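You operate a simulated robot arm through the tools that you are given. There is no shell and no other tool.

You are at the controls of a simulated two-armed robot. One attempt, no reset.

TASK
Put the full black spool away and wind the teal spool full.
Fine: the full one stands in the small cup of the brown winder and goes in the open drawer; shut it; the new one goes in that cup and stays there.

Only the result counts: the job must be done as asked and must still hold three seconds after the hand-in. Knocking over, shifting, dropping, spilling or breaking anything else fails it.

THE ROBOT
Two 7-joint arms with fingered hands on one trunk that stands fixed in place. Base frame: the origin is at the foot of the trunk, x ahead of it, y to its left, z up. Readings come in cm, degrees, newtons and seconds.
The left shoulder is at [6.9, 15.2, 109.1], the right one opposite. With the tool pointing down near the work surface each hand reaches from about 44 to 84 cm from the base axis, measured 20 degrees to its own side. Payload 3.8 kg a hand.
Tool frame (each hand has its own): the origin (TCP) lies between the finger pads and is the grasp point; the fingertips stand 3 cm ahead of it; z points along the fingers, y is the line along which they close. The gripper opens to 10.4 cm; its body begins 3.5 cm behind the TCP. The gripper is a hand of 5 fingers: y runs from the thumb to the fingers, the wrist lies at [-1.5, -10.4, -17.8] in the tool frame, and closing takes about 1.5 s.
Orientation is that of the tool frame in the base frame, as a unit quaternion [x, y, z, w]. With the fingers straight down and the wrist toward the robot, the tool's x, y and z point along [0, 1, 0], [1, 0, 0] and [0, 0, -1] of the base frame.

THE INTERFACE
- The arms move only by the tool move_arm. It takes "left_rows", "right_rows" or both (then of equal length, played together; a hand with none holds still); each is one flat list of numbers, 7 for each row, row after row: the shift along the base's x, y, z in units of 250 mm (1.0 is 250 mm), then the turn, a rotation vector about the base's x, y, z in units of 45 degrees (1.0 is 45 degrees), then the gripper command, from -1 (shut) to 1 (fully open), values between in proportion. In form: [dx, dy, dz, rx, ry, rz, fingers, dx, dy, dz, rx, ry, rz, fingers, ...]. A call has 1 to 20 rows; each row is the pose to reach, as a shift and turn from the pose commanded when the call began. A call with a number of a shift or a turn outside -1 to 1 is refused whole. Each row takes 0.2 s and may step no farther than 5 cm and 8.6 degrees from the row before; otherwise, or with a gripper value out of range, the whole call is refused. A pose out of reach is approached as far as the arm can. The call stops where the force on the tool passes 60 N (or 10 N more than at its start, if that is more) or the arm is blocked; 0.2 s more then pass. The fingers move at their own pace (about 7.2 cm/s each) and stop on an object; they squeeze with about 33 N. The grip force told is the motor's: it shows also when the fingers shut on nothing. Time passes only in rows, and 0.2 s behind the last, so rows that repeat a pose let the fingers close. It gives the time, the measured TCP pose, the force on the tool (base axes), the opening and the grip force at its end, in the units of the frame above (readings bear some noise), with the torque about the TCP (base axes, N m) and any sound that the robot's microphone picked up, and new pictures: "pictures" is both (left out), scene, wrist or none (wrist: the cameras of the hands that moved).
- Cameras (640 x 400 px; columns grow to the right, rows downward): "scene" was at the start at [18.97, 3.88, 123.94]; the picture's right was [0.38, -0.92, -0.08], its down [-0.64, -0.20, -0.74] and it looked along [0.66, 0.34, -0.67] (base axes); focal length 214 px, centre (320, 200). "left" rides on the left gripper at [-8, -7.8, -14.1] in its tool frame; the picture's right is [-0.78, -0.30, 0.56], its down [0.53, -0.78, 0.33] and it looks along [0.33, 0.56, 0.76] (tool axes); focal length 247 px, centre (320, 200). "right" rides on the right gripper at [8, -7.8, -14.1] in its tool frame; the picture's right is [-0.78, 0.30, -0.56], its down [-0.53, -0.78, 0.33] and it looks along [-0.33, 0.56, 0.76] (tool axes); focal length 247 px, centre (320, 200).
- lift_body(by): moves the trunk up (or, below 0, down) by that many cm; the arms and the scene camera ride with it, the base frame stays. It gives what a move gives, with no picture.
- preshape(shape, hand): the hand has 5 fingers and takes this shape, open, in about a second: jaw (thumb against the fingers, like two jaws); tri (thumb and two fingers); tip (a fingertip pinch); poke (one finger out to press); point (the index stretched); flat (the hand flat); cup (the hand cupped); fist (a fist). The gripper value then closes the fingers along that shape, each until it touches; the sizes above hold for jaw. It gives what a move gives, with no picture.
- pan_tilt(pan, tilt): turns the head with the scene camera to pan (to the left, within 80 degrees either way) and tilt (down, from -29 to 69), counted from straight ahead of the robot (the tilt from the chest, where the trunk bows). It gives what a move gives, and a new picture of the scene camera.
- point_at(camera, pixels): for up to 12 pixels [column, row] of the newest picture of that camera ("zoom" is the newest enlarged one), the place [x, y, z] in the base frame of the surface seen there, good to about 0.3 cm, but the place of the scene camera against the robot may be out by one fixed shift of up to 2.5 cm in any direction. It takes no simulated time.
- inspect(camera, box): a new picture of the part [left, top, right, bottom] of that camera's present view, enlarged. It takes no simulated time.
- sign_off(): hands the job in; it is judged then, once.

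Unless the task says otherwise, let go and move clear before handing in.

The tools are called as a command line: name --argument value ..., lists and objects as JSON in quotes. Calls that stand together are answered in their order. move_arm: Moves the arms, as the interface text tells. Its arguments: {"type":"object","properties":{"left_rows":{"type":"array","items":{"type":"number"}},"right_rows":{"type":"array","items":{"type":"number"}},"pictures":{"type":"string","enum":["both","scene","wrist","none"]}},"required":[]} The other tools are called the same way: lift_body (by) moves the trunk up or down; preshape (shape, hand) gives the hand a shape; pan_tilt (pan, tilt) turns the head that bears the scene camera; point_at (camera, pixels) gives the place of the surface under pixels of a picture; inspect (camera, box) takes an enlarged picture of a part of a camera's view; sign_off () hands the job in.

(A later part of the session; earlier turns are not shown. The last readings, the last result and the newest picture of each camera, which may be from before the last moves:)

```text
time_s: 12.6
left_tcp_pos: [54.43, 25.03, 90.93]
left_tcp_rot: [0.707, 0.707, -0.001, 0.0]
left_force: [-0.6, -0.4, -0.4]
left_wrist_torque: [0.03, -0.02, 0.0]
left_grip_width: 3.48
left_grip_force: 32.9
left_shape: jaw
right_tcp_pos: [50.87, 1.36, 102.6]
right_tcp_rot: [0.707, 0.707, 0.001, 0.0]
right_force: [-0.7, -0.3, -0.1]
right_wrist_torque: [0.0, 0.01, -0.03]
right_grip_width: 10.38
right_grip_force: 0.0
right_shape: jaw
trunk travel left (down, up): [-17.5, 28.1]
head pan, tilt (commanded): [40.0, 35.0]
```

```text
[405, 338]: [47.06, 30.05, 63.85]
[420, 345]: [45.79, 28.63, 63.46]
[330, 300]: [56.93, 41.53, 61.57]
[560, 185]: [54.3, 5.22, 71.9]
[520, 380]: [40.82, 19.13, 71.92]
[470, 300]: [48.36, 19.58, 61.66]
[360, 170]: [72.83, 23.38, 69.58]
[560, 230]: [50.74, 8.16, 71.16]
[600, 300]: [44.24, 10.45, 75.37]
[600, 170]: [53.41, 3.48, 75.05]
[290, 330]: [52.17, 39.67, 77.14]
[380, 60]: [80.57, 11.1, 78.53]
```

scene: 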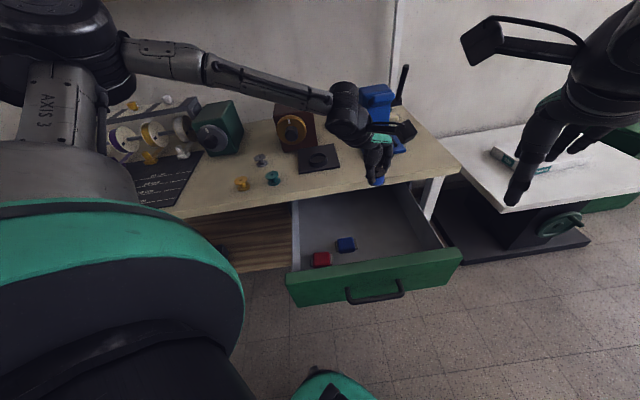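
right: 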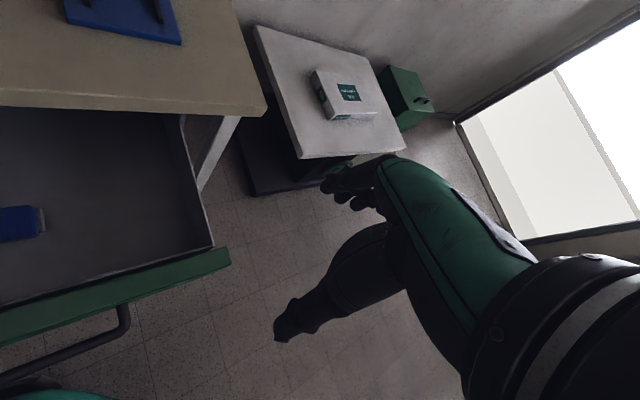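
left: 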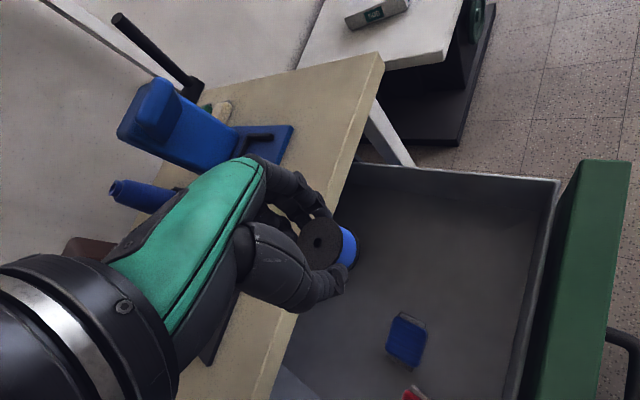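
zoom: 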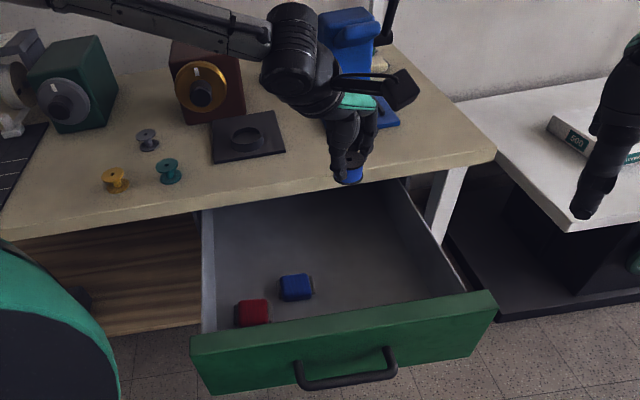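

Forearm and elbow stay above z≈100, so lowering is safe. I'll shift to (53.3, 22.7) and lower to TCP z≈72 first, then look.

move_arm --left_rows '[-0.018, -0.05, -0.02, 0, 0, 0, -1, -0.037, -0.098, -0.06, 0, 0, 0, -1, -0.037, -0.098, -0.14, 0, 0, 0, -1, -0.037, -0.098, -0.23, 0, 0, 0, -1, -0.037, -0.098, -0.32, 0, 0, 0, -1, -0.037, -0.098, -0.41, 0, 0, 0, -1, -0.037, -0.098, -0.5, 0, 0, 0, -1, -0.037, -0.098, -0.59, 0, 0, 0, -1, -0.037, -0.098, -0.67, 0, 0, 0, -1, -0.037, -0.098, -0.74, 0, 0, 0, -1, -0.037, -0.098, -0.76, 0, 0, 0, -1, -0.037, -0.098, -0.76, 0, 0, 0, -1]' --pictures "both"

inspect --camera "scene" --box '[270, 120, 470, 310]'

```text
time_s: 15.2
left_tcp_pos: [53.32, 22.48, 71.94]
left_tcp_rot: [0.707, 0.708, 0.0, 0.0]
left_force: [0.1, -0.3, 0.5]
left_wrist_torque: [-0.04, -0.03, -0.02]
left_grip_width: 3.49
left_grip_force: 33.0
left_shape: jaw
right_tcp_pos: [50.92, 1.4, 102.57]
right_tcp_rot: [0.707, 0.707, 0.0, 0.0]
right_force: [-0.5, 0.2, -0.2]
right_wrist_torque: [0.03, 0.01, 0.0]
right_grip_width: 10.38
right_grip_force: 0.2
right_shape: jaw
trunk travel left (down, up): [-17.5, 28.1]
head pan, tilt (commanded): [40.0, 35.0]
```

scene: 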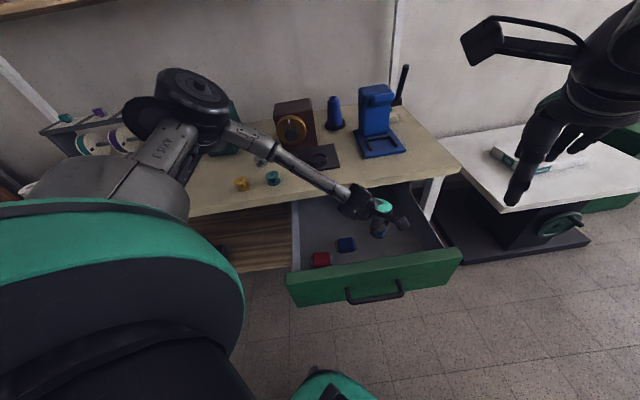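
left: 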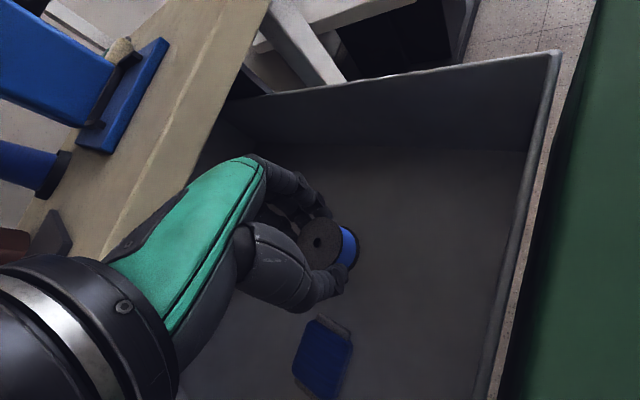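

```text
2.11 times, centred on (370, 215) of scene
```

zoom: 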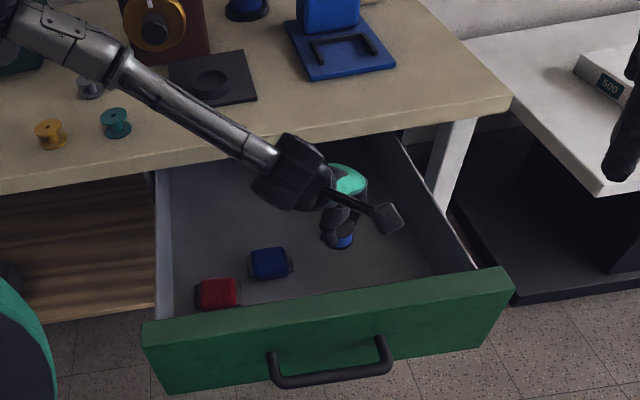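

The spool hangs above the drawer floor with about 6 cm to go, and the blue box at (322,358) is clear. I'll check forearm clearance to table edge and drawer rim before the last drop.

point_at --camera "scene" --pixels '[[230, 140], [260, 150], [290, 168], [320, 185], [345, 205], [360, 210], [390, 222], [200, 110], [370, 232]]'

point_at --camera "left" --pixels '[[320, 242], [348, 250], [318, 325], [345, 335], [440, 250], [400, 180], [350, 300]]'

```text
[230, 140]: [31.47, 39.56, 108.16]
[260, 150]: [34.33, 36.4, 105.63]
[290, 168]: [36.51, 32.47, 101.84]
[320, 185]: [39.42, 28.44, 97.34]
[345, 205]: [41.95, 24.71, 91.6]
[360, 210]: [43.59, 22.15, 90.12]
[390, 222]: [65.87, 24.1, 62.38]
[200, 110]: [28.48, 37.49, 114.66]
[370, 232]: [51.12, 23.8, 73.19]
```

```text
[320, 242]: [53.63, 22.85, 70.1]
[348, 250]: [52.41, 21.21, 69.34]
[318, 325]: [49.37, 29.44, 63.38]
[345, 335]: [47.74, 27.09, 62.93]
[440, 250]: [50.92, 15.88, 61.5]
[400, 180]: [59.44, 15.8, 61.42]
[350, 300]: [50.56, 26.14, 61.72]
```

Floor reads z≈61.5 and the forearm is well above the rim. I'll lower slowly to TCP z≈66.0 so the spool just stands on the floor, still gripping.

move_arm --left_rows '[0, 0, -0.05, 0, 0, 0, -1, 0, 0, -0.1, 0, 0, 0, -1, 0, 0, -0.15, 0, 0, 0, -1, 0, 0, -0.19, 0, 0, 0, -1, 0, 0, -0.215, 0, 0, 0, -1, 0, 0, -0.228, 0, 0, 0, -1, 0, 0, -0.236, 0, 0, 0, -1, 0, 0, -0.236, 0, 0, 0, -1]' --pictures "both"

inspect --camera "scene" --box '[320, 180, 440, 270]'

inspect --camera "left" --box '[240, 180, 420, 330]'

```text
time_s: 17.0
left_tcp_pos: [53.34, 22.71, 65.95]
left_tcp_rot: [0.708, 0.707, -0.001, 0.001]
left_force: [-0.2, -1.0, 0.2]
left_wrist_torque: [0.0, 0.01, 0.02]
left_grip_width: 3.49
left_grip_force: 32.8
left_shape: jaw
right_tcp_pos: [50.9, 1.37, 102.57]
right_tcp_rot: [0.707, 0.707, 0.0, 0.0]
right_force: [0.1, -0.4, 0.3]
right_wrist_torque: [-0.03, 0.01, 0.0]
right_grip_width: 10.38
right_grip_force: 0.1
right_shape: jaw
trunk travel left (down, up): [-17.5, 28.1]
head pan, tilt (commanded): [40.0, 35.0]
```

scene: 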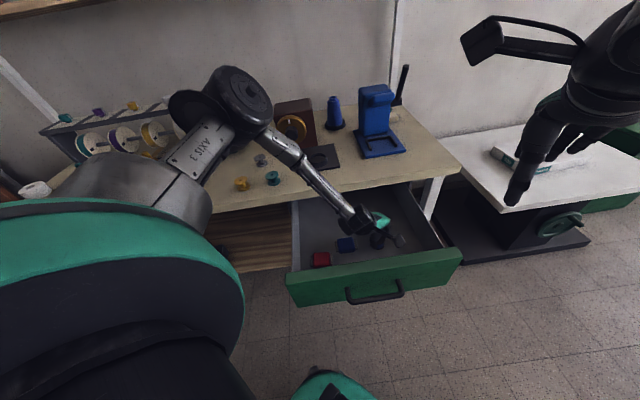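
left: 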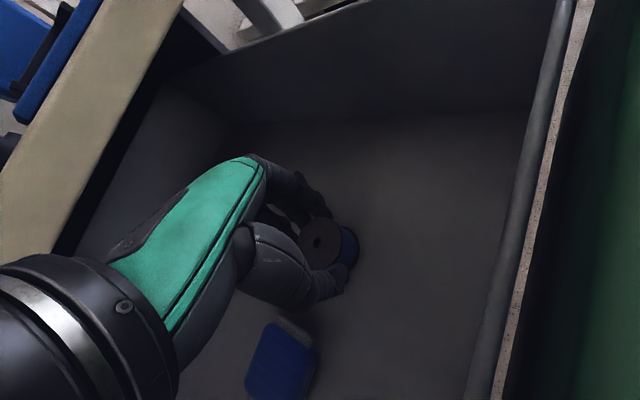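

```text
4.44 times, centred on (380, 225) of scene
```

zoom: 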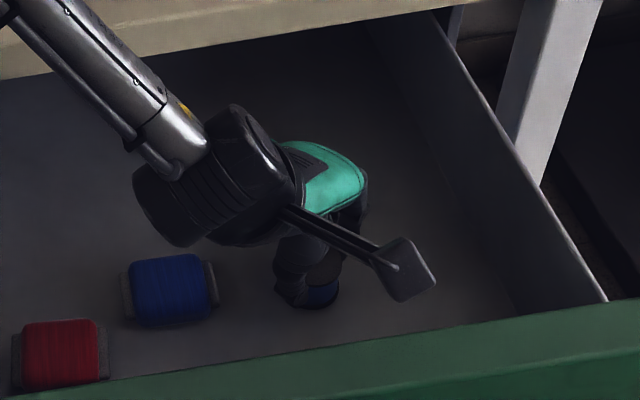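

```text
2.67 times, centred on (330, 255) of left
```

zoom: 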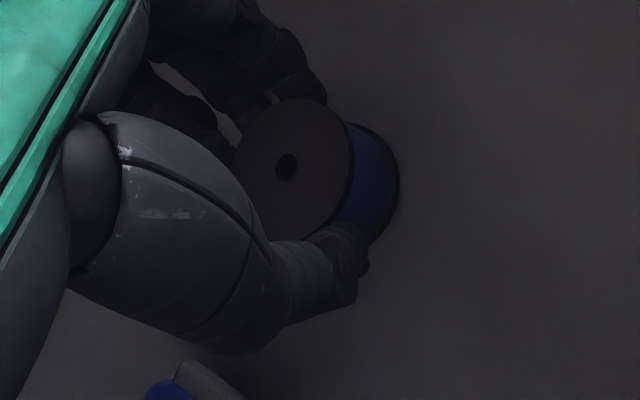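

No floor contact force yet (Fz 0.2 N), so the spool is just above the floor. I'll measure the gap and creep down.

point_at --camera "left" --pixels '[[320, 243], [310, 245], [335, 242], [365, 255], [370, 230], [400, 250], [356, 235]]'

move_arm --left_rows '[0, 0, -0.006, 0, 0, 0, -1, 0, 0, -0.012, 0, 0, 0, -1, 0, 0, -0.018, 0, 0, 0, -1, 0, 0, -0.018, 0, 0, 0, -1]' --pictures "none"

```text
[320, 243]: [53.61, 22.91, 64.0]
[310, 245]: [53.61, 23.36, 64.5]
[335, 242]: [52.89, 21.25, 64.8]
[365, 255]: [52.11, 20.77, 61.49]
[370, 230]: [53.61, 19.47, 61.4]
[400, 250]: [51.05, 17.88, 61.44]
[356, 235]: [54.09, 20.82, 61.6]
```

```text
time_s: 18.0
left_tcp_pos: [53.33, 22.51, 65.62]
left_tcp_rot: [0.707, 0.707, 0.0, 0.001]
left_force: [-0.9, -0.1, 8.7]
left_wrist_torque: [0.06, -0.18, 0.02]
left_grip_width: 3.52
left_grip_force: 33.2
left_shape: jaw
right_tcp_pos: [50.64, 1.35, 102.6]
right_tcp_rot: [0.707, 0.707, 0.0, 0.0]
right_force: [-0.1, -0.8, -0.1]
right_wrist_torque: [-0.02, 0.01, -0.06]
right_grip_width: 10.38
right_grip_force: 0.0
right_shape: jaw
trunk travel left (down, up): [-17.5, 28.1]
head pan, tilt (commanded): [40.0, 35.0]
```

Fz rose to 8.7 N, so the spool is standing on the drawer floor. I'll ease off 1 mm and open the fingers gently.

move_arm --left_rows '[0, 0, 0.005, 0, 0, 0, -1, 0, 0, 0.005, 0, 0, 0, -0.3, 0, 0, 0.005, 0, 0, 0, -0.2, 0, 0, 0.005, 0, 0, 0, -0.1, 0, 0, 0.005, 0, 0, 0, 0.05, 0, 0, 0.005, 0, 0, 0, 0.2, 0, 0, 0.005, 0, 0, 0, 0.35, 0, 0, 0.005, 0, 0, 0, 0.35, 0, 0, 0.005, 0, 0, 0, 0.35]' --pictures "both"

inspect --camera "left" --box '[240, 180, 420, 330]'

```text
time_s: 20.0
left_tcp_pos: [53.25, 22.61, 65.66]
left_tcp_rot: [0.707, 0.707, 0.0, 0.0]
left_force: [0.4, -0.5, -0.5]
left_wrist_torque: [0.03, 0.01, -0.01]
left_grip_width: 7.0
left_grip_force: 0.1
left_shape: jaw
right_tcp_pos: [50.78, 1.38, 102.58]
right_tcp_rot: [0.707, 0.708, 0.0, 0.0]
right_force: [-0.6, -0.2, -0.3]
right_wrist_torque: [0.02, 0.04, -0.01]
right_grip_width: 10.36
right_grip_force: 0.0
right_shape: jaw
trunk travel left (down, up): [-17.5, 28.1]
head pan, tilt (commanded): [40.0, 35.0]
```

scene: 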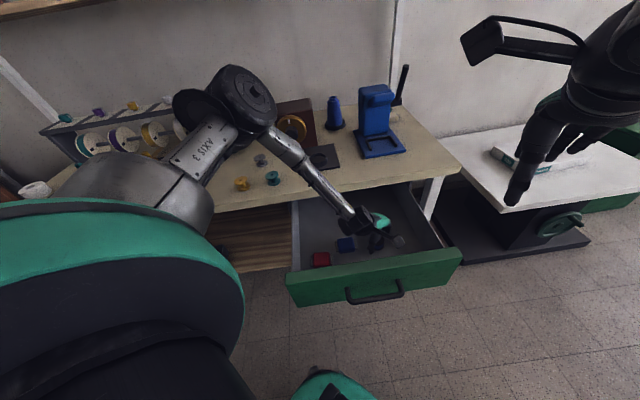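
left: 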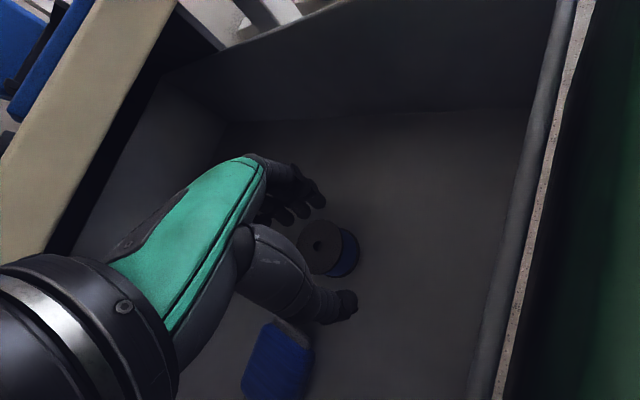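

```text
2.67 times, centred on (330, 255) of left
```

zoom: 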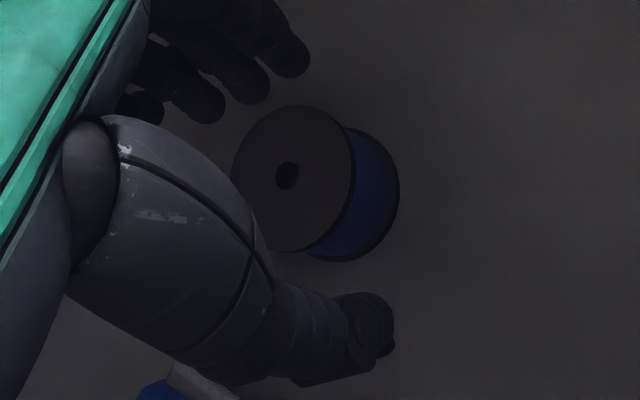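

The spool stands upright on the drawer floor and the fingers are clear on both sides. I'll rise straight up.

move_arm --left_rows '[0, 0, 0.04, 0, 0, 0, 0.35, 0, 0, 0.1, 0, 0, 0, 0.35, 0, 0, 0.18, 0, 0, 0, 0.35, 0, 0, 0.28, 0, 0, 0, 0.35, 0, 0, 0.4, 0, 0, 0, 0.35, 0, 0, 0.52, 0, 0, 0, 0.35, 0, 0, 0.66, 0, 0, 0, 0.35, 0, 0, 0.8, 0, 0, 0, 0.35, 0, 0, 0.92, 0, 0, 0, 0.35, 0, 0, 1.0, 0, 0, 0, 0.35]' --pictures "both"

inspect --camera "scene" --box '[270, 120, 470, 310]'

```text
time_s: 22.2
left_tcp_pos: [53.26, 22.61, 90.8]
left_tcp_rot: [0.707, 0.707, 0.0, 0.001]
left_force: [0.6, -0.1, -0.2]
left_wrist_torque: [0.0, -0.01, 0.0]
left_grip_width: 6.98
left_grip_force: 0.2
left_shape: jaw
right_tcp_pos: [50.78, 1.34, 102.56]
right_tcp_rot: [0.707, 0.707, 0.001, 0.0]
right_force: [0.1, 0.3, 0.1]
right_wrist_torque: [0.02, 0.03, -0.02]
right_grip_width: 10.37
right_grip_force: 0.1
right_shape: jaw
trunk travel left (down, up): [-17.5, 28.1]
head pan, tilt (commanded): [40.0, 35.0]
```

scene: 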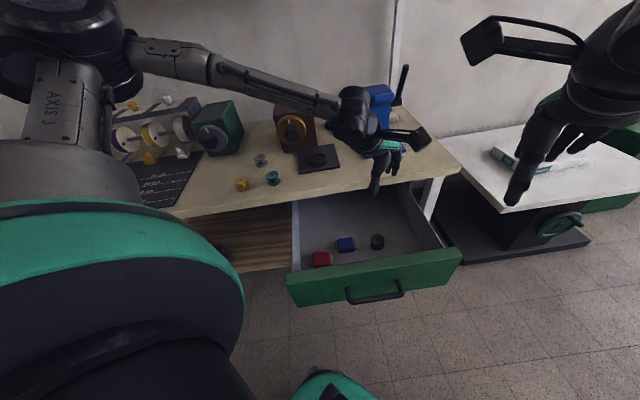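
left: 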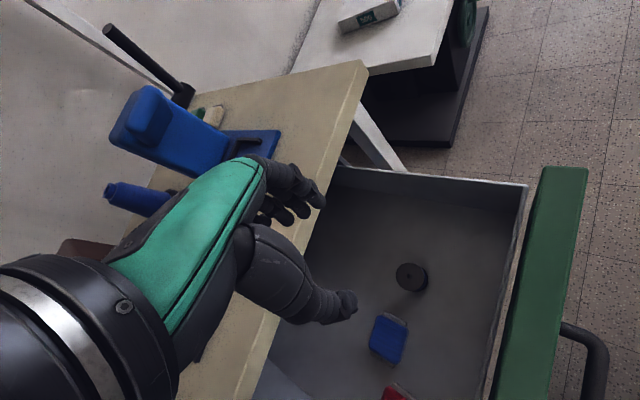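

```text
2.11 times, centred on (370, 215) of scene
```

zoom: 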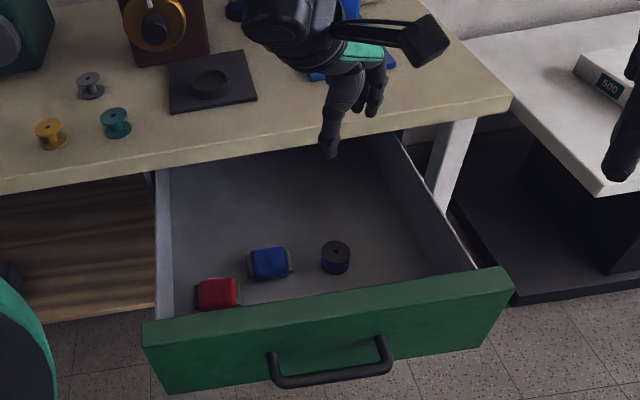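

The black spool stands free in the drawer beside the blue box. Next is shutting the drawer: I'll measure the front panel and the green body piece at (340,385) for a right-hand push.

point_at --camera "scene" --pixels '[[340, 385], [330, 372], [300, 305], [430, 285], [430, 270], [450, 280], [458, 262], [348, 302], [375, 300], [403, 290], [400, 280], [440, 265]]'

point_at --camera "left" --pixels '[[410, 277], [388, 340], [560, 180], [520, 300], [525, 190], [490, 370], [600, 360], [565, 325], [535, 250], [330, 175], [588, 172], [500, 390]]'

```text
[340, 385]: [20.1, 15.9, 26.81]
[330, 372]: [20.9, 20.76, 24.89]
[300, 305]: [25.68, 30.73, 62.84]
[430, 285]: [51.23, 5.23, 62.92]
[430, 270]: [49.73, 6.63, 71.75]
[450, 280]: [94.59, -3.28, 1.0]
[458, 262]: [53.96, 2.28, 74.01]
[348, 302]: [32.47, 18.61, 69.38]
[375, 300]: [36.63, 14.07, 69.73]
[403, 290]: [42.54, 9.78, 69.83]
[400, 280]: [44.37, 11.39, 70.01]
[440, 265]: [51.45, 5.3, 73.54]
```

```text
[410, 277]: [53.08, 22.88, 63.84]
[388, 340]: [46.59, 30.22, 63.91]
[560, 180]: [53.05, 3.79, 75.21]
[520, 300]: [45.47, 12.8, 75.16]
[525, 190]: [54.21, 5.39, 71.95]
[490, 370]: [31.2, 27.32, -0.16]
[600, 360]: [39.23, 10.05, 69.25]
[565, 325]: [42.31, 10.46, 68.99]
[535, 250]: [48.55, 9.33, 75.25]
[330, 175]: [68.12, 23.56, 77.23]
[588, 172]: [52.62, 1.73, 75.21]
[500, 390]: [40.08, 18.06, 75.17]
```

The panel's outer face lies at d=(x+y)/√2≈38.3 with top z≈75.2, and the handle takes t≈9–22, so the free stretch near t≈27 is right for pushing. I'll swing the left hand back over the table, clear, and bring the right hand down in front of the panel, closing its fingers.

move_arm --left_rows '[-0.015, 0.05, 0.03, 0, 0, 0, 0.35, -0.05, 0.17, 0.07, 0, 0, 0, 0.35, -0.09, 0.3, 0.11, 0, 0, 0, 0.35, -0.13, 0.44, 0.15, 0, 0, 0, 0.35, -0.17, 0.58, 0.19, 0, 0, 0, 0.35, -0.21, 0.72, 0.22, 0, 0, 0, 0.35, -0.25, 0.86, 0.24, 0, 0, 0, 0.35, -0.28, 0.95, 0.25, 0, 0, 0, 0.35, -0.292, 0.992, 0.252, 0, 0, 0, 0.35, -0.292, 0.992, 0.252, 0, 0, 0, 0.35]' --right_rows '[-0.03, 0, -0.04, 0, 0, 0, 0.5, -0.07, -0.01, -0.1, 0, 0, 0, 0, -0.11, -0.015, -0.17, 0, 0, 0, -0.5, -0.15, -0.02, -0.25, 0, 0, 0, -1, -0.18, -0.025, -0.34, 0, 0, 0, -1, -0.2, -0.03, -0.43, 0, 0, 0, -1, -0.217, -0.034, -0.5, 0, 0, 0, -1, -0.217, -0.034, -0.55, 0, 0, 0, -1, -0.217, -0.034, -0.58, 0, 0, 0, -1, -0.217, -0.034, -0.58, 0, 0, 0, -1]' --pictures "both"

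```text
time_s: 24.4
left_tcp_pos: [45.95, 47.45, 96.92]
left_tcp_rot: [0.707, 0.707, 0.0, 0.0]
left_force: [0.2, -0.7, 0.0]
left_wrist_torque: [0.02, -0.02, -0.04]
left_grip_width: 6.98
left_grip_force: 0.1
left_shape: jaw
right_tcp_pos: [45.33, 0.45, 88.01]
right_tcp_rot: [0.707, 0.707, 0.0, 0.0]
right_force: [-0.3, -0.1, 0.4]
right_wrist_torque: [-0.02, -0.02, 0.0]
right_grip_width: 0.0
right_grip_force: 33.2
right_shape: jaw
trunk travel left (down, up): [-17.5, 28.1]
head pan, tilt (commanded): [40.0, 35.0]
```

scene: 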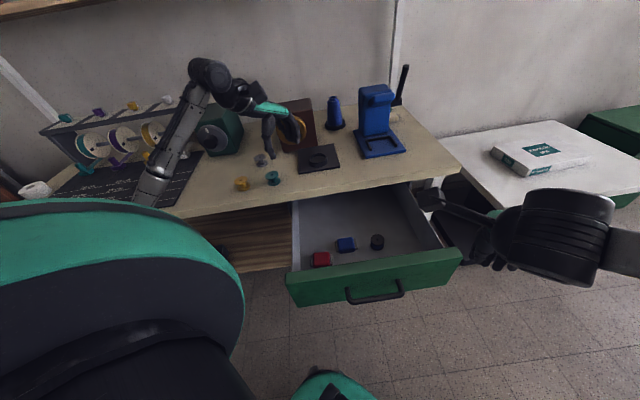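
right: 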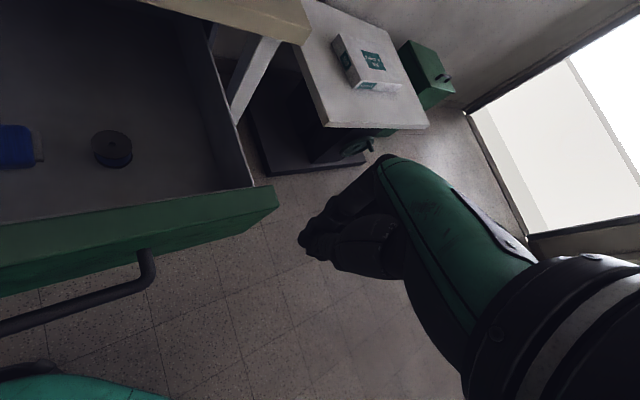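
left: 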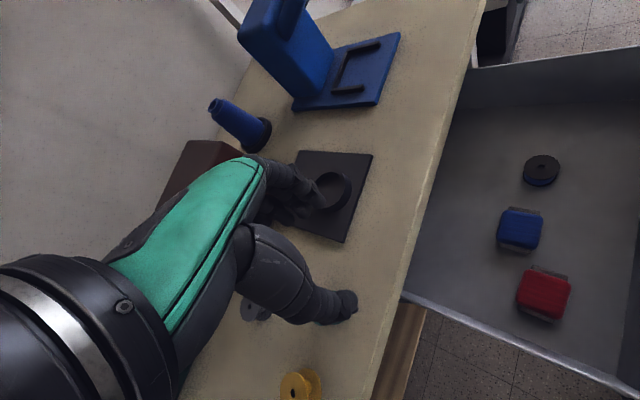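

The right hand is closed (0.0 cm) in front of and above the panel at (45.3, 0.5, 88). I'll tilt it so the fingertips lead toward the panel and lower it to z≈72 with a gap to the face.

move_arm --right_rows '[-0.03, 0.01, -0.02, 0.036, -0.086, 0.086, -1, -0.06, 0.02, -0.05, 0.072, -0.172, 0.172, -1, -0.09, 0.03, -0.1, 0.108, -0.26, 0.26, -1, -0.12, 0.04, -0.16, 0.144, -0.346, 0.346, -1, -0.14, 0.05, -0.22, 0.18, -0.432, 0.432, -1, -0.155, 0.06, -0.28, 0.216, -0.52, 0.52, -1, -0.165, 0.07, -0.34, 0.252, -0.606, 0.606, -1, -0.172, 0.08, -0.4, 0.288, -0.692, 0.692, -1, -0.176, 0.086, -0.46, 0.324, -0.778, 0.778, -1, -0.176, 0.09, -0.52, 0.36, -0.864, 0.864, -1, -0.176, 0.092, -0.58, 0.392, -0.947, 0.947, -1, -0.176, 0.092, -0.64, 0.392, -0.947, 0.947, -1, -0.176, 0.092, -0.64, 0.392, -0.947, 0.947, -1]' --pictures "both"

inspect --camera "scene" --box '[340, 180, 560, 340]'

```text
time_s: 27.2
left_tcp_pos: [45.93, 47.57, 97.03]
left_tcp_rot: [0.707, 0.707, -0.001, 0.0]
left_force: [0.1, 0.2, 0.6]
left_wrist_torque: [-0.01, 0.0, 0.0]
left_grip_width: 6.97
left_grip_force: 0.0
left_shape: jaw
right_tcp_pos: [40.7, 6.2, 82.73]
right_tcp_rot: [0.496, 0.807, 0.256, 0.194]
right_force: [0.8, 0.2, -0.1]
right_wrist_torque: [0.03, 0.02, -0.02]
right_grip_width: 0.0
right_grip_force: 33.2
right_shape: jaw
right hand out of reach, approached as far as the arm can: row 5, 6, 7, 8, 9, 10, 11, 12, 13
trunk travel left (down, up): [-17.5, 28.1]
head pan, tilt (commanded): [40.0, 35.0]
```

scene: 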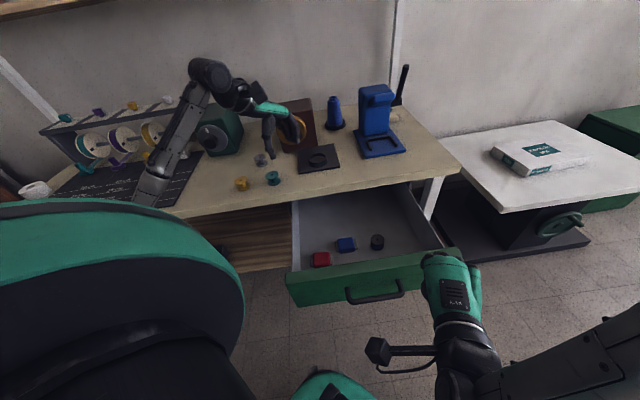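
right: 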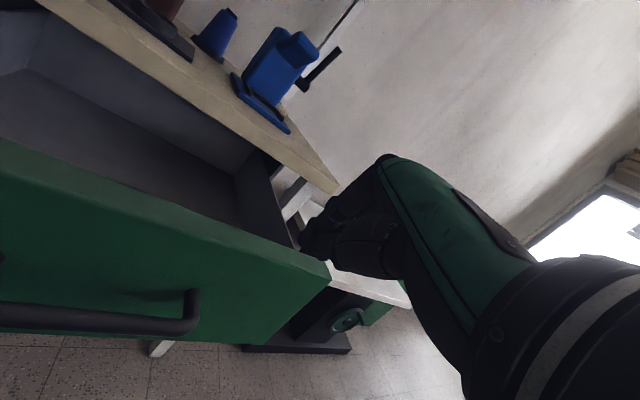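

```text
2.50 times, centred on (450, 260) of scene
```

zoom: 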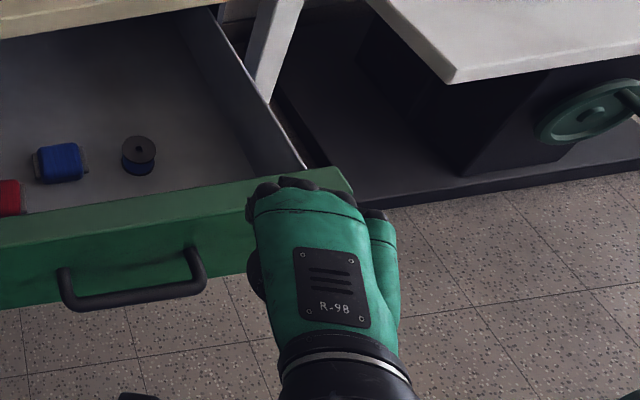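

The right hand was stopped by its joint range at (40.7, 6.2, 82.7), touching nothing. I'll test with a null row whether the command is still the unreachable pose before choosing another way (gripping the panel's top edge from above).

move_arm --right_rows '[0, 0, 0, 0, 0, 0, -1]' --pictures "none"

```text
time_s: 27.6
left_tcp_pos: [46.01, 47.39, 96.99]
left_tcp_rot: [0.707, 0.707, 0.0, -0.001]
left_force: [-0.4, 0.3, 1.3]
left_wrist_torque: [0.0, -0.03, -0.01]
left_grip_width: 6.97
left_grip_force: 0.1
left_shape: jaw
right_tcp_pos: [40.69, 6.21, 82.74]
right_tcp_rot: [0.495, 0.807, 0.256, 0.193]
right_force: [0.1, 0.5, -0.1]
right_wrist_torque: [0.02, -0.04, -0.02]
right_grip_width: 0.02
right_grip_force: 33.2
right_shape: jaw
trunk travel left (down, up): [-17.5, 28.1]
head pan, tilt (commanded): [40.0, 35.0]
```

The command follows the reached pose, so I can rebuild from here. I'll turn the right hand to point straight down with 45° yaw above the panel's top edge at t≈26.5, opening it to about 6.5 cm.

move_arm --right_rows '[0.01, 0.005, 0.04, -0.05, 0.085, 0.045, -1, 0.03, 0.015, 0.09, -0.1, 0.17, 0.092, -1, 0.06, 0.03, 0.13, -0.16, 0.27, 0.146, -1, 0.09, 0.045, 0.16, -0.22, 0.37, 0.2, -0.5, 0.12, 0.06, 0.172, -0.28, 0.47, 0.254, 0, 0.15, 0.075, 0.172, -0.34, 0.57, 0.308, 0.25, 0.19, 0.095, 0.172, -0.39, 0.66, 0.355, 0.25, 0.236, 0.116, 0.172, -0.423, 0.72, 0.387, 0.25, 0.236, 0.116, 0.172, -0.423, 0.72, 0.387, 0.25]' --pictures "both"

inspect --camera "scene" --box '[340, 160, 560, 340]'

```text
time_s: 29.6
left_tcp_pos: [45.95, 47.29, 96.92]
left_tcp_rot: [0.707, 0.707, 0.0, 0.0]
left_force: [0.5, 0.7, -0.9]
left_wrist_torque: [-0.01, -0.01, 0.01]
left_grip_width: 6.98
left_grip_force: 0.0
left_shape: jaw
right_tcp_pos: [46.53, 9.11, 87.05]
right_tcp_rot: [0.383, 0.924, 0.0, 0.0]
right_force: [0.5, 0.5, 0.3]
right_wrist_torque: [-0.02, 0.02, 0.01]
right_grip_width: 6.49
right_grip_force: 0.1
right_shape: jaw
trunk travel left (down, up): [-17.5, 28.1]
head pan, tilt (commanded): [40.0, 35.0]
```

scene: 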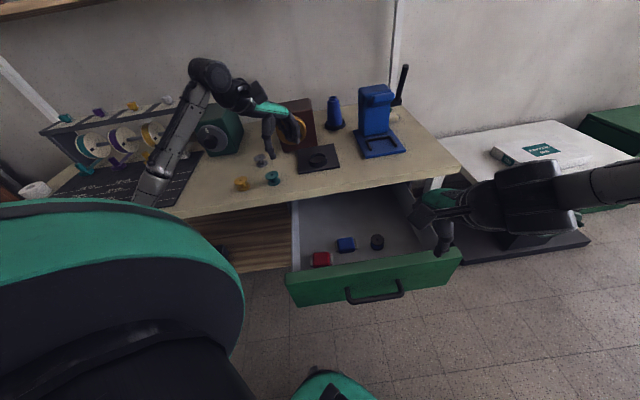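
right: 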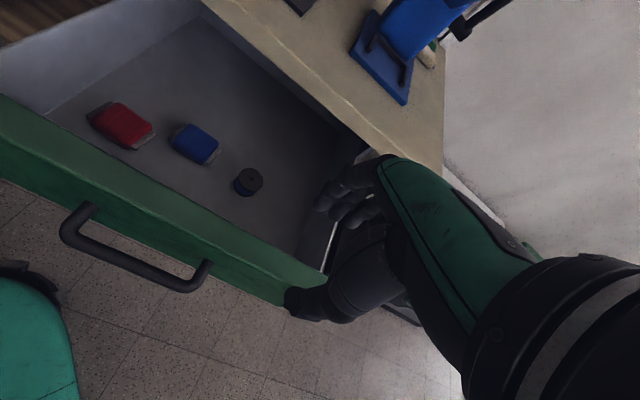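

```text
2.22 times, centred on (450, 250) of scene
```

zoom: 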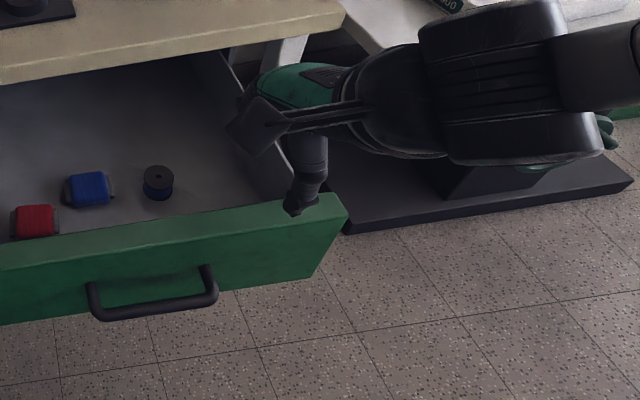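

The right hand now points straight down above the panel's right part. I'll confirm the panel edge positions from the right camera before descending over it.

point_at --camera "right" --pixels '[[200, 225], [190, 232], [250, 262], [240, 270], [210, 265], [205, 262], [110, 175], [248, 178], [120, 120], [195, 140], [305, 310], [330, 195]]'

```text
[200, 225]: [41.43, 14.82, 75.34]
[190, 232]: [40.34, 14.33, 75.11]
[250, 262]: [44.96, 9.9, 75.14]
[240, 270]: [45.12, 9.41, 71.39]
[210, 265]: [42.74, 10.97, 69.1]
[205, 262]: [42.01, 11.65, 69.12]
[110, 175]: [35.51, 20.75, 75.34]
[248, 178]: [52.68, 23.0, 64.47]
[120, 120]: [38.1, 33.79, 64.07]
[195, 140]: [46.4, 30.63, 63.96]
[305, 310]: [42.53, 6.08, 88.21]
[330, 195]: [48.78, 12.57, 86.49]
```

Panel top spans d≈38.4–40.5 and my TCP is at d≈39.35, thumb outside and fingers inside. I'll descend to z≈75.7 and close on the panel.

move_arm --right_rows '[0, 0, -0.08, 0, 0, 0, 0.25, 0, 0, -0.18, 0, 0, 0, 0.25, 0, 0, -0.28, 0, 0, 0, 0.25, 0, 0, -0.37, 0, 0, 0, 0.25, 0, 0, -0.43, 0, 0, 0, 0.25, 0, 0, -0.454, 0, 0, 0, 0.25, 0, 0, -0.454, 0, 0, 0, 0.25, 0, 0, -0.454, 0, 0, 0, -0.2, 0, 0, -0.454, 0, 0, 0, -0.5, 0, 0, -0.454, 0, 0, 0, -0.7, 0, 0, -0.454, 0, 0, 0, -1, 0, 0, -0.454, 0, 0, 0, -1, 0, 0, -0.454, 0, 0, 0, -1]' --pictures "both"

inspect --camera "scene" --box '[340, 160, 560, 340]'

```text
time_s: 32.4
left_tcp_pos: [46.02, 47.51, 97.06]
left_tcp_rot: [0.707, 0.707, 0.0, 0.0]
left_force: [0.7, -0.7, 0.3]
left_wrist_torque: [0.02, -0.03, 0.02]
left_grip_width: 6.98
left_grip_force: 0.1
left_shape: jaw
right_tcp_pos: [46.56, 9.08, 75.72]
right_tcp_rot: [0.383, 0.924, -0.001, 0.0]
right_force: [0.1, -1.1, -2.4]
right_wrist_torque: [-0.07, 0.06, 0.16]
right_grip_width: 2.61
right_grip_force: 33.5
right_shape: jaw
trunk travel left (down, up): [-17.5, 28.1]
head pan, tilt (commanded): [40.0, 35.0]
```

scene: 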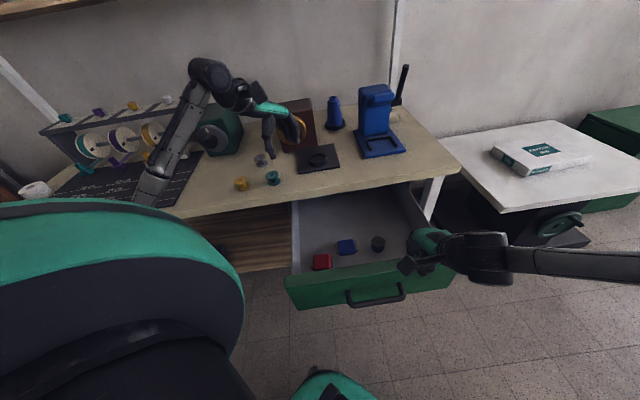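
right: 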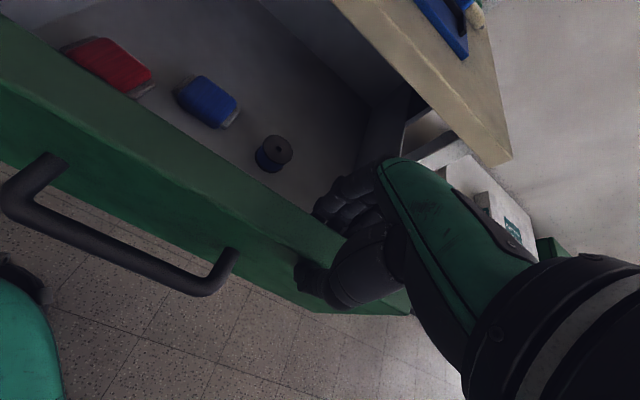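

```text
2.22 times, centred on (450, 250) of scene
```

zoom: 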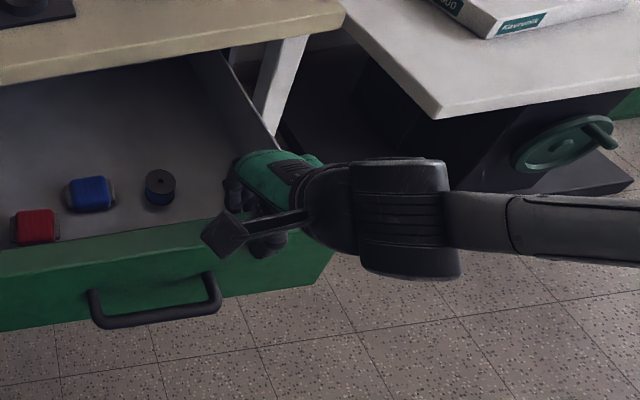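

The panel is held (2.6 cm, 33 N). I'll draw the drawer inward slowly along (0.7, 0.7) by about 12 cm, with gentle start and stop so nothing inside slides.

move_arm --right_rows '[0.0085, 0.0085, 0, 0, 0, 0, -1, 0.0226, 0.0226, 0, 0, 0, 0, -1, 0.0424, 0.0424, 0, 0, 0, 0, -1, 0.065, 0.065, 0, 0, 0, 0, -1, 0.0905, 0.0905, 0, 0, 0, 0, -1, 0.116, 0.116, 0, 0, 0, 0, -1, 0.1414, 0.1414, 0, 0, 0, 0, -1, 0.1669, 0.1669, 0, 0, 0, 0, -1, 0.1923, 0.1923, 0, 0, 0, 0, -1, 0.2178, 0.2178, 0, 0, 0, 0, -1, 0.2432, 0.2432, 0, 0, 0, 0, -1, 0.2687, 0.2687, 0, 0, 0, 0, -1, 0.2941, 0.2941, 0, 0, 0, 0, -1, 0.3167, 0.3167, 0, 0, 0, 0, -1, 0.3337, 0.3337, 0, 0, 0, 0, -1, 0.3422, 0.3422, 0, 0, 0, 0, -1, 0.3422, 0.3422, 0, 0, 0, 0, -1]' --pictures "both"

inspect --camera "scene" --box '[300, 140, 520, 320]'

```text
time_s: 36.0
left_tcp_pos: [46.02, 47.52, 96.99]
left_tcp_rot: [0.707, 0.707, 0.0, 0.0]
left_force: [0.7, 0.2, 0.3]
left_wrist_torque: [-0.03, 0.04, 0.04]
left_grip_width: 6.97
left_grip_force: 0.0
left_shape: jaw
right_tcp_pos: [54.95, 17.7, 75.74]
right_tcp_rot: [0.384, 0.923, -0.001, 0.001]
right_force: [1.1, -2.4, -0.9]
right_wrist_torque: [-0.06, 0.02, 0.17]
right_grip_width: 2.61
right_grip_force: 33.1
right_shape: jaw
trunk travel left (down, up): [-17.5, 28.1]
head pan, tilt (commanded): [40.0, 35.0]
```

scene: 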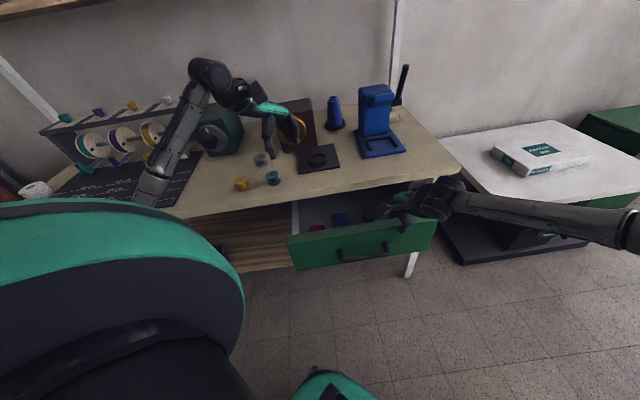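
right: 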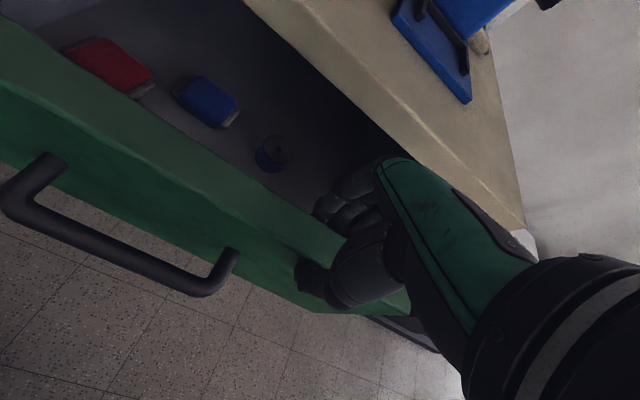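

```text
2.22 times, centred on (410, 230) of scene
```

zoom: 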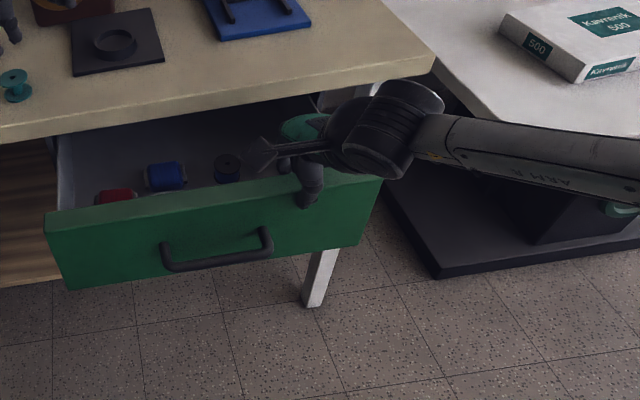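

The drawer came in 12 cm with the spool and boxes keeping their places. I'll check how near my knuckles are to the table edge.

point_at --camera "right" --pixels '[[375, 165], [360, 180], [385, 158], [395, 165], [340, 85], [390, 110], [450, 160], [500, 210], [273, 153], [340, 205], [470, 200], [515, 195]]'

```text
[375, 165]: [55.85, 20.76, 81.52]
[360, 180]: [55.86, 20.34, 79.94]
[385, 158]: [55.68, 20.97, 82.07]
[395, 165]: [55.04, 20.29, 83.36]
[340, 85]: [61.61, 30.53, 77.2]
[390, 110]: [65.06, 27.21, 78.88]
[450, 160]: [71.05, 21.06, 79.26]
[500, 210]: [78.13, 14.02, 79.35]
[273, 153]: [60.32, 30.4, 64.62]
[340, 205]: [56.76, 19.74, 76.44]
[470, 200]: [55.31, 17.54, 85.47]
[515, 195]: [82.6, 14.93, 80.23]
```

Knuckles reach d≈54.2 while the table edge is at d≈65.1, so another 8 cm is safe. I'll continue.

move_arm --right_rows '[0.0085, 0.0085, 0, 0, 0, 0, -1, 0.0226, 0.0226, 0, 0, 0, 0, -1, 0.0424, 0.0424, 0, 0, 0, 0, -1, 0.065, 0.065, 0, 0, 0, 0, -1, 0.0905, 0.0905, 0, 0, 0, 0, -1, 0.116, 0.116, 0, 0, 0, 0, -1, 0.1414, 0.1414, 0, 0, 0, 0, -1, 0.1669, 0.1669, 0, 0, 0, 0, -1, 0.19, 0.19, 0, 0, 0, 0, -1, 0.208, 0.208, 0, 0, 0, 0, -1, 0.22, 0.22, 0, 0, 0, 0, -1, 0.226, 0.226, 0, 0, 0, 0, -1, 0.226, 0.226, 0, 0, 0, 0, -1]' --pictures "both"

inspect --camera "scene" --box '[300, 140, 520, 320]'

```text
time_s: 38.8
left_tcp_pos: [45.99, 47.44, 96.99]
left_tcp_rot: [0.707, 0.707, 0.0, -0.001]
left_force: [-0.2, -0.2, -0.5]
left_wrist_torque: [-0.02, 0.03, -0.01]
left_grip_width: 7.0
left_grip_force: 0.1
left_shape: jaw
right_tcp_pos: [60.53, 23.2, 75.82]
right_tcp_rot: [0.383, 0.924, 0.0, 0.001]
right_force: [1.7, -1.2, -3.5]
right_wrist_torque: [-0.01, -0.02, 0.17]
right_grip_width: 2.58
right_grip_force: 32.9
right_shape: jaw
trunk travel left (down, up): [-17.5, 28.1]
head pan, tilt (commanded): [40.0, 35.0]
```

scene: 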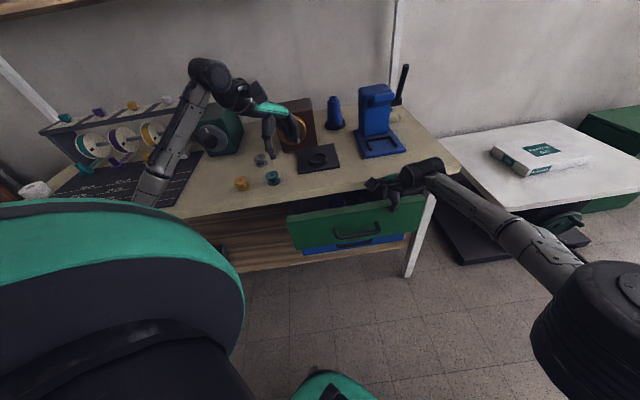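
right: 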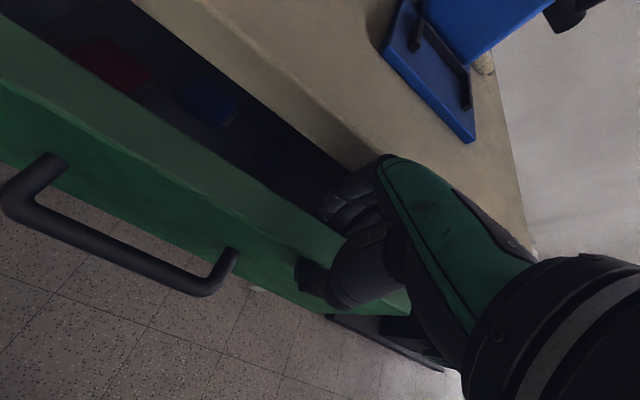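

```text
2.22 times, centred on (410, 230) of scene
```

zoom: 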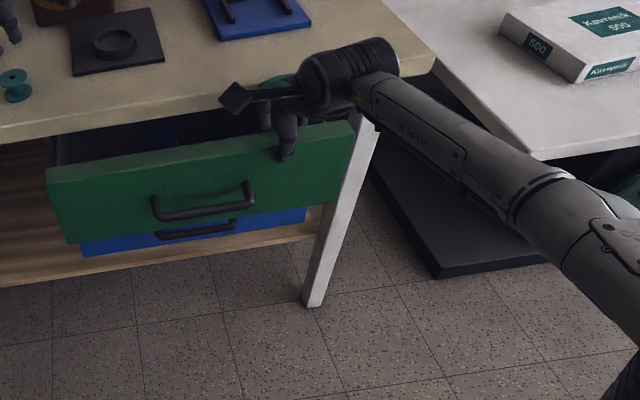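

A second, closed blue drawer shows below, which tells where the green panel should end. I'll measure both fronts.

point_at --camera "zoom" --pixels '[[120, 246], [290, 218], [100, 200], [300, 170], [60, 165], [330, 130], [160, 210], [250, 190], [170, 120], [285, 150], [40, 135], [400, 70]]'

point_at --camera "right" --pixels '[[340, 150], [330, 140], [380, 150], [250, 70], [370, 170], [385, 158], [330, 190], [300, 205], [350, 235], [310, 280]]'

```text
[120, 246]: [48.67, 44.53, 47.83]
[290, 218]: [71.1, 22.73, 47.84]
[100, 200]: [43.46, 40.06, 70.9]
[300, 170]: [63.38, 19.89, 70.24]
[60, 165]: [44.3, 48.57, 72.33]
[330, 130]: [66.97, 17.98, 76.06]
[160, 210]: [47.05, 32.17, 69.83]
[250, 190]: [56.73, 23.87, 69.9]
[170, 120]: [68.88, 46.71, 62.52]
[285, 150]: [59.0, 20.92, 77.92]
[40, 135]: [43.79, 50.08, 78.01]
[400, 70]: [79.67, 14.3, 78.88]
```

```text
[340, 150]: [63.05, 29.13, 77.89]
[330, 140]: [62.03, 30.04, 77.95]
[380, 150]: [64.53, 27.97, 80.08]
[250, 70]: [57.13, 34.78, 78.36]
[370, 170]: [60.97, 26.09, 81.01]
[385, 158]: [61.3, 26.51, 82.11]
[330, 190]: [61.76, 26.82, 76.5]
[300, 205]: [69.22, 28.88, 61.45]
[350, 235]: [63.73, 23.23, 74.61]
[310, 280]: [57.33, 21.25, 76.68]
```

The blue drawer's closed front is at d≈64.4, and the green panel is at d≈57.6, so about 6.8 cm remain. I'll release slightly, rise out, back off and tilt the closed right hand so the fingertips lead for the final push.

move_arm --right_rows '[0, 0, 0, 0, 0, 0, -0.23, 0, 0, 0, 0, 0, 0, -0.23, 0, 0, 0, 0, 0, 0, -0.23, 0, 0, 0.05, 0, 0, 0, -0.23, 0, 0, 0.12, 0, 0, 0, -0.23, 0, 0, 0.2, 0, 0, 0, -0.23, 0, 0, 0.28, 0, 0, 0, -0.23, -0.03, -0.03, 0.3, 0, 0, 0, -0.23, -0.07, -0.07, 0.3, 0.1, -0.1, 0, -0.5, -0.11, -0.11, 0.3, 0.2, -0.2, 0, -1, -0.15, -0.15, 0.3, 0.3, -0.3, 0, -1, -0.17, -0.17, 0.3, 0.4, -0.4, 0, -1, -0.17, -0.17, 0.3, 0.471, -0.471, 0, -1, -0.17, -0.17, 0.3, 0.471, -0.471, 0, -1]' --pictures "both"

inspect --camera "scene" --box '[300, 140, 520, 320]'

```text
time_s: 41.8
left_tcp_pos: [45.96, 47.36, 96.99]
left_tcp_rot: [0.707, 0.707, 0.001, 0.0]
left_force: [-0.4, 0.2, -0.1]
left_wrist_torque: [-0.05, 0.04, 0.0]
left_grip_width: 6.97
left_grip_force: 0.0
left_shape: jaw
right_tcp_pos: [56.52, 19.06, 83.28]
right_tcp_rot: [0.372, 0.897, 0.221, 0.092]
right_force: [0.4, 0.2, -0.6]
right_wrist_torque: [-0.01, 0.01, 0.01]
right_grip_width: 0.0
right_grip_force: 33.0
right_shape: jaw
trunk travel left (down, up): [-17.5, 28.1]
head pan, tilt (commanded): [40.0, 35.0]
```

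scene: 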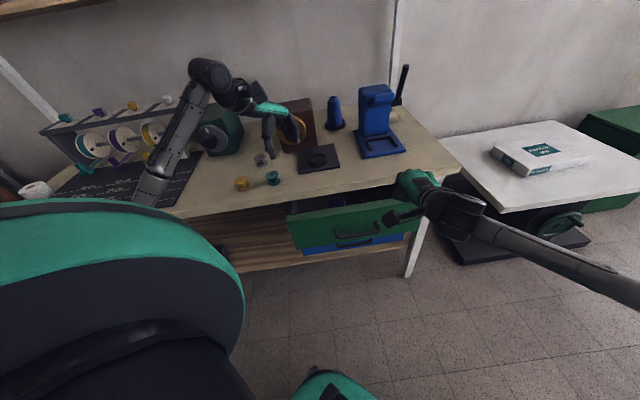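
right: 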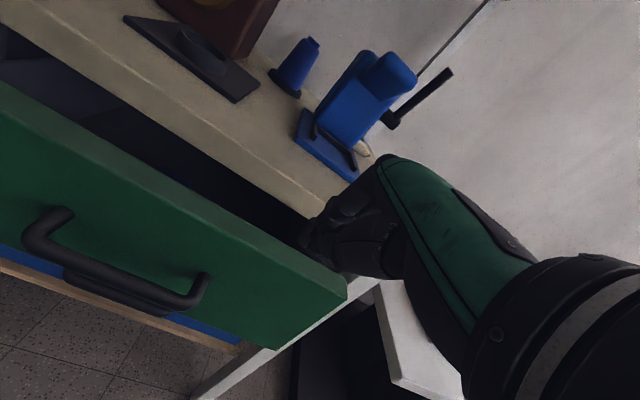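

```text
2.22 times, centred on (410, 230) of scene
```

zoom: 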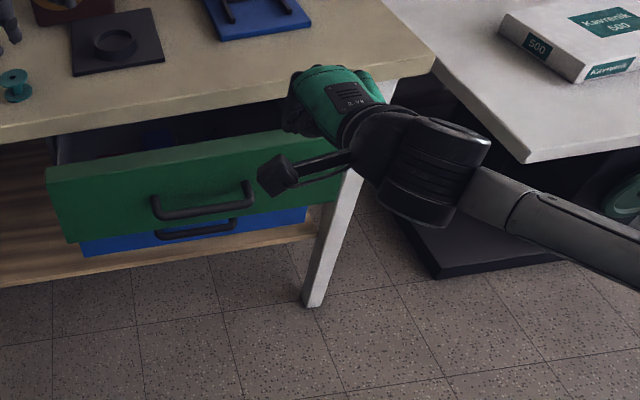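

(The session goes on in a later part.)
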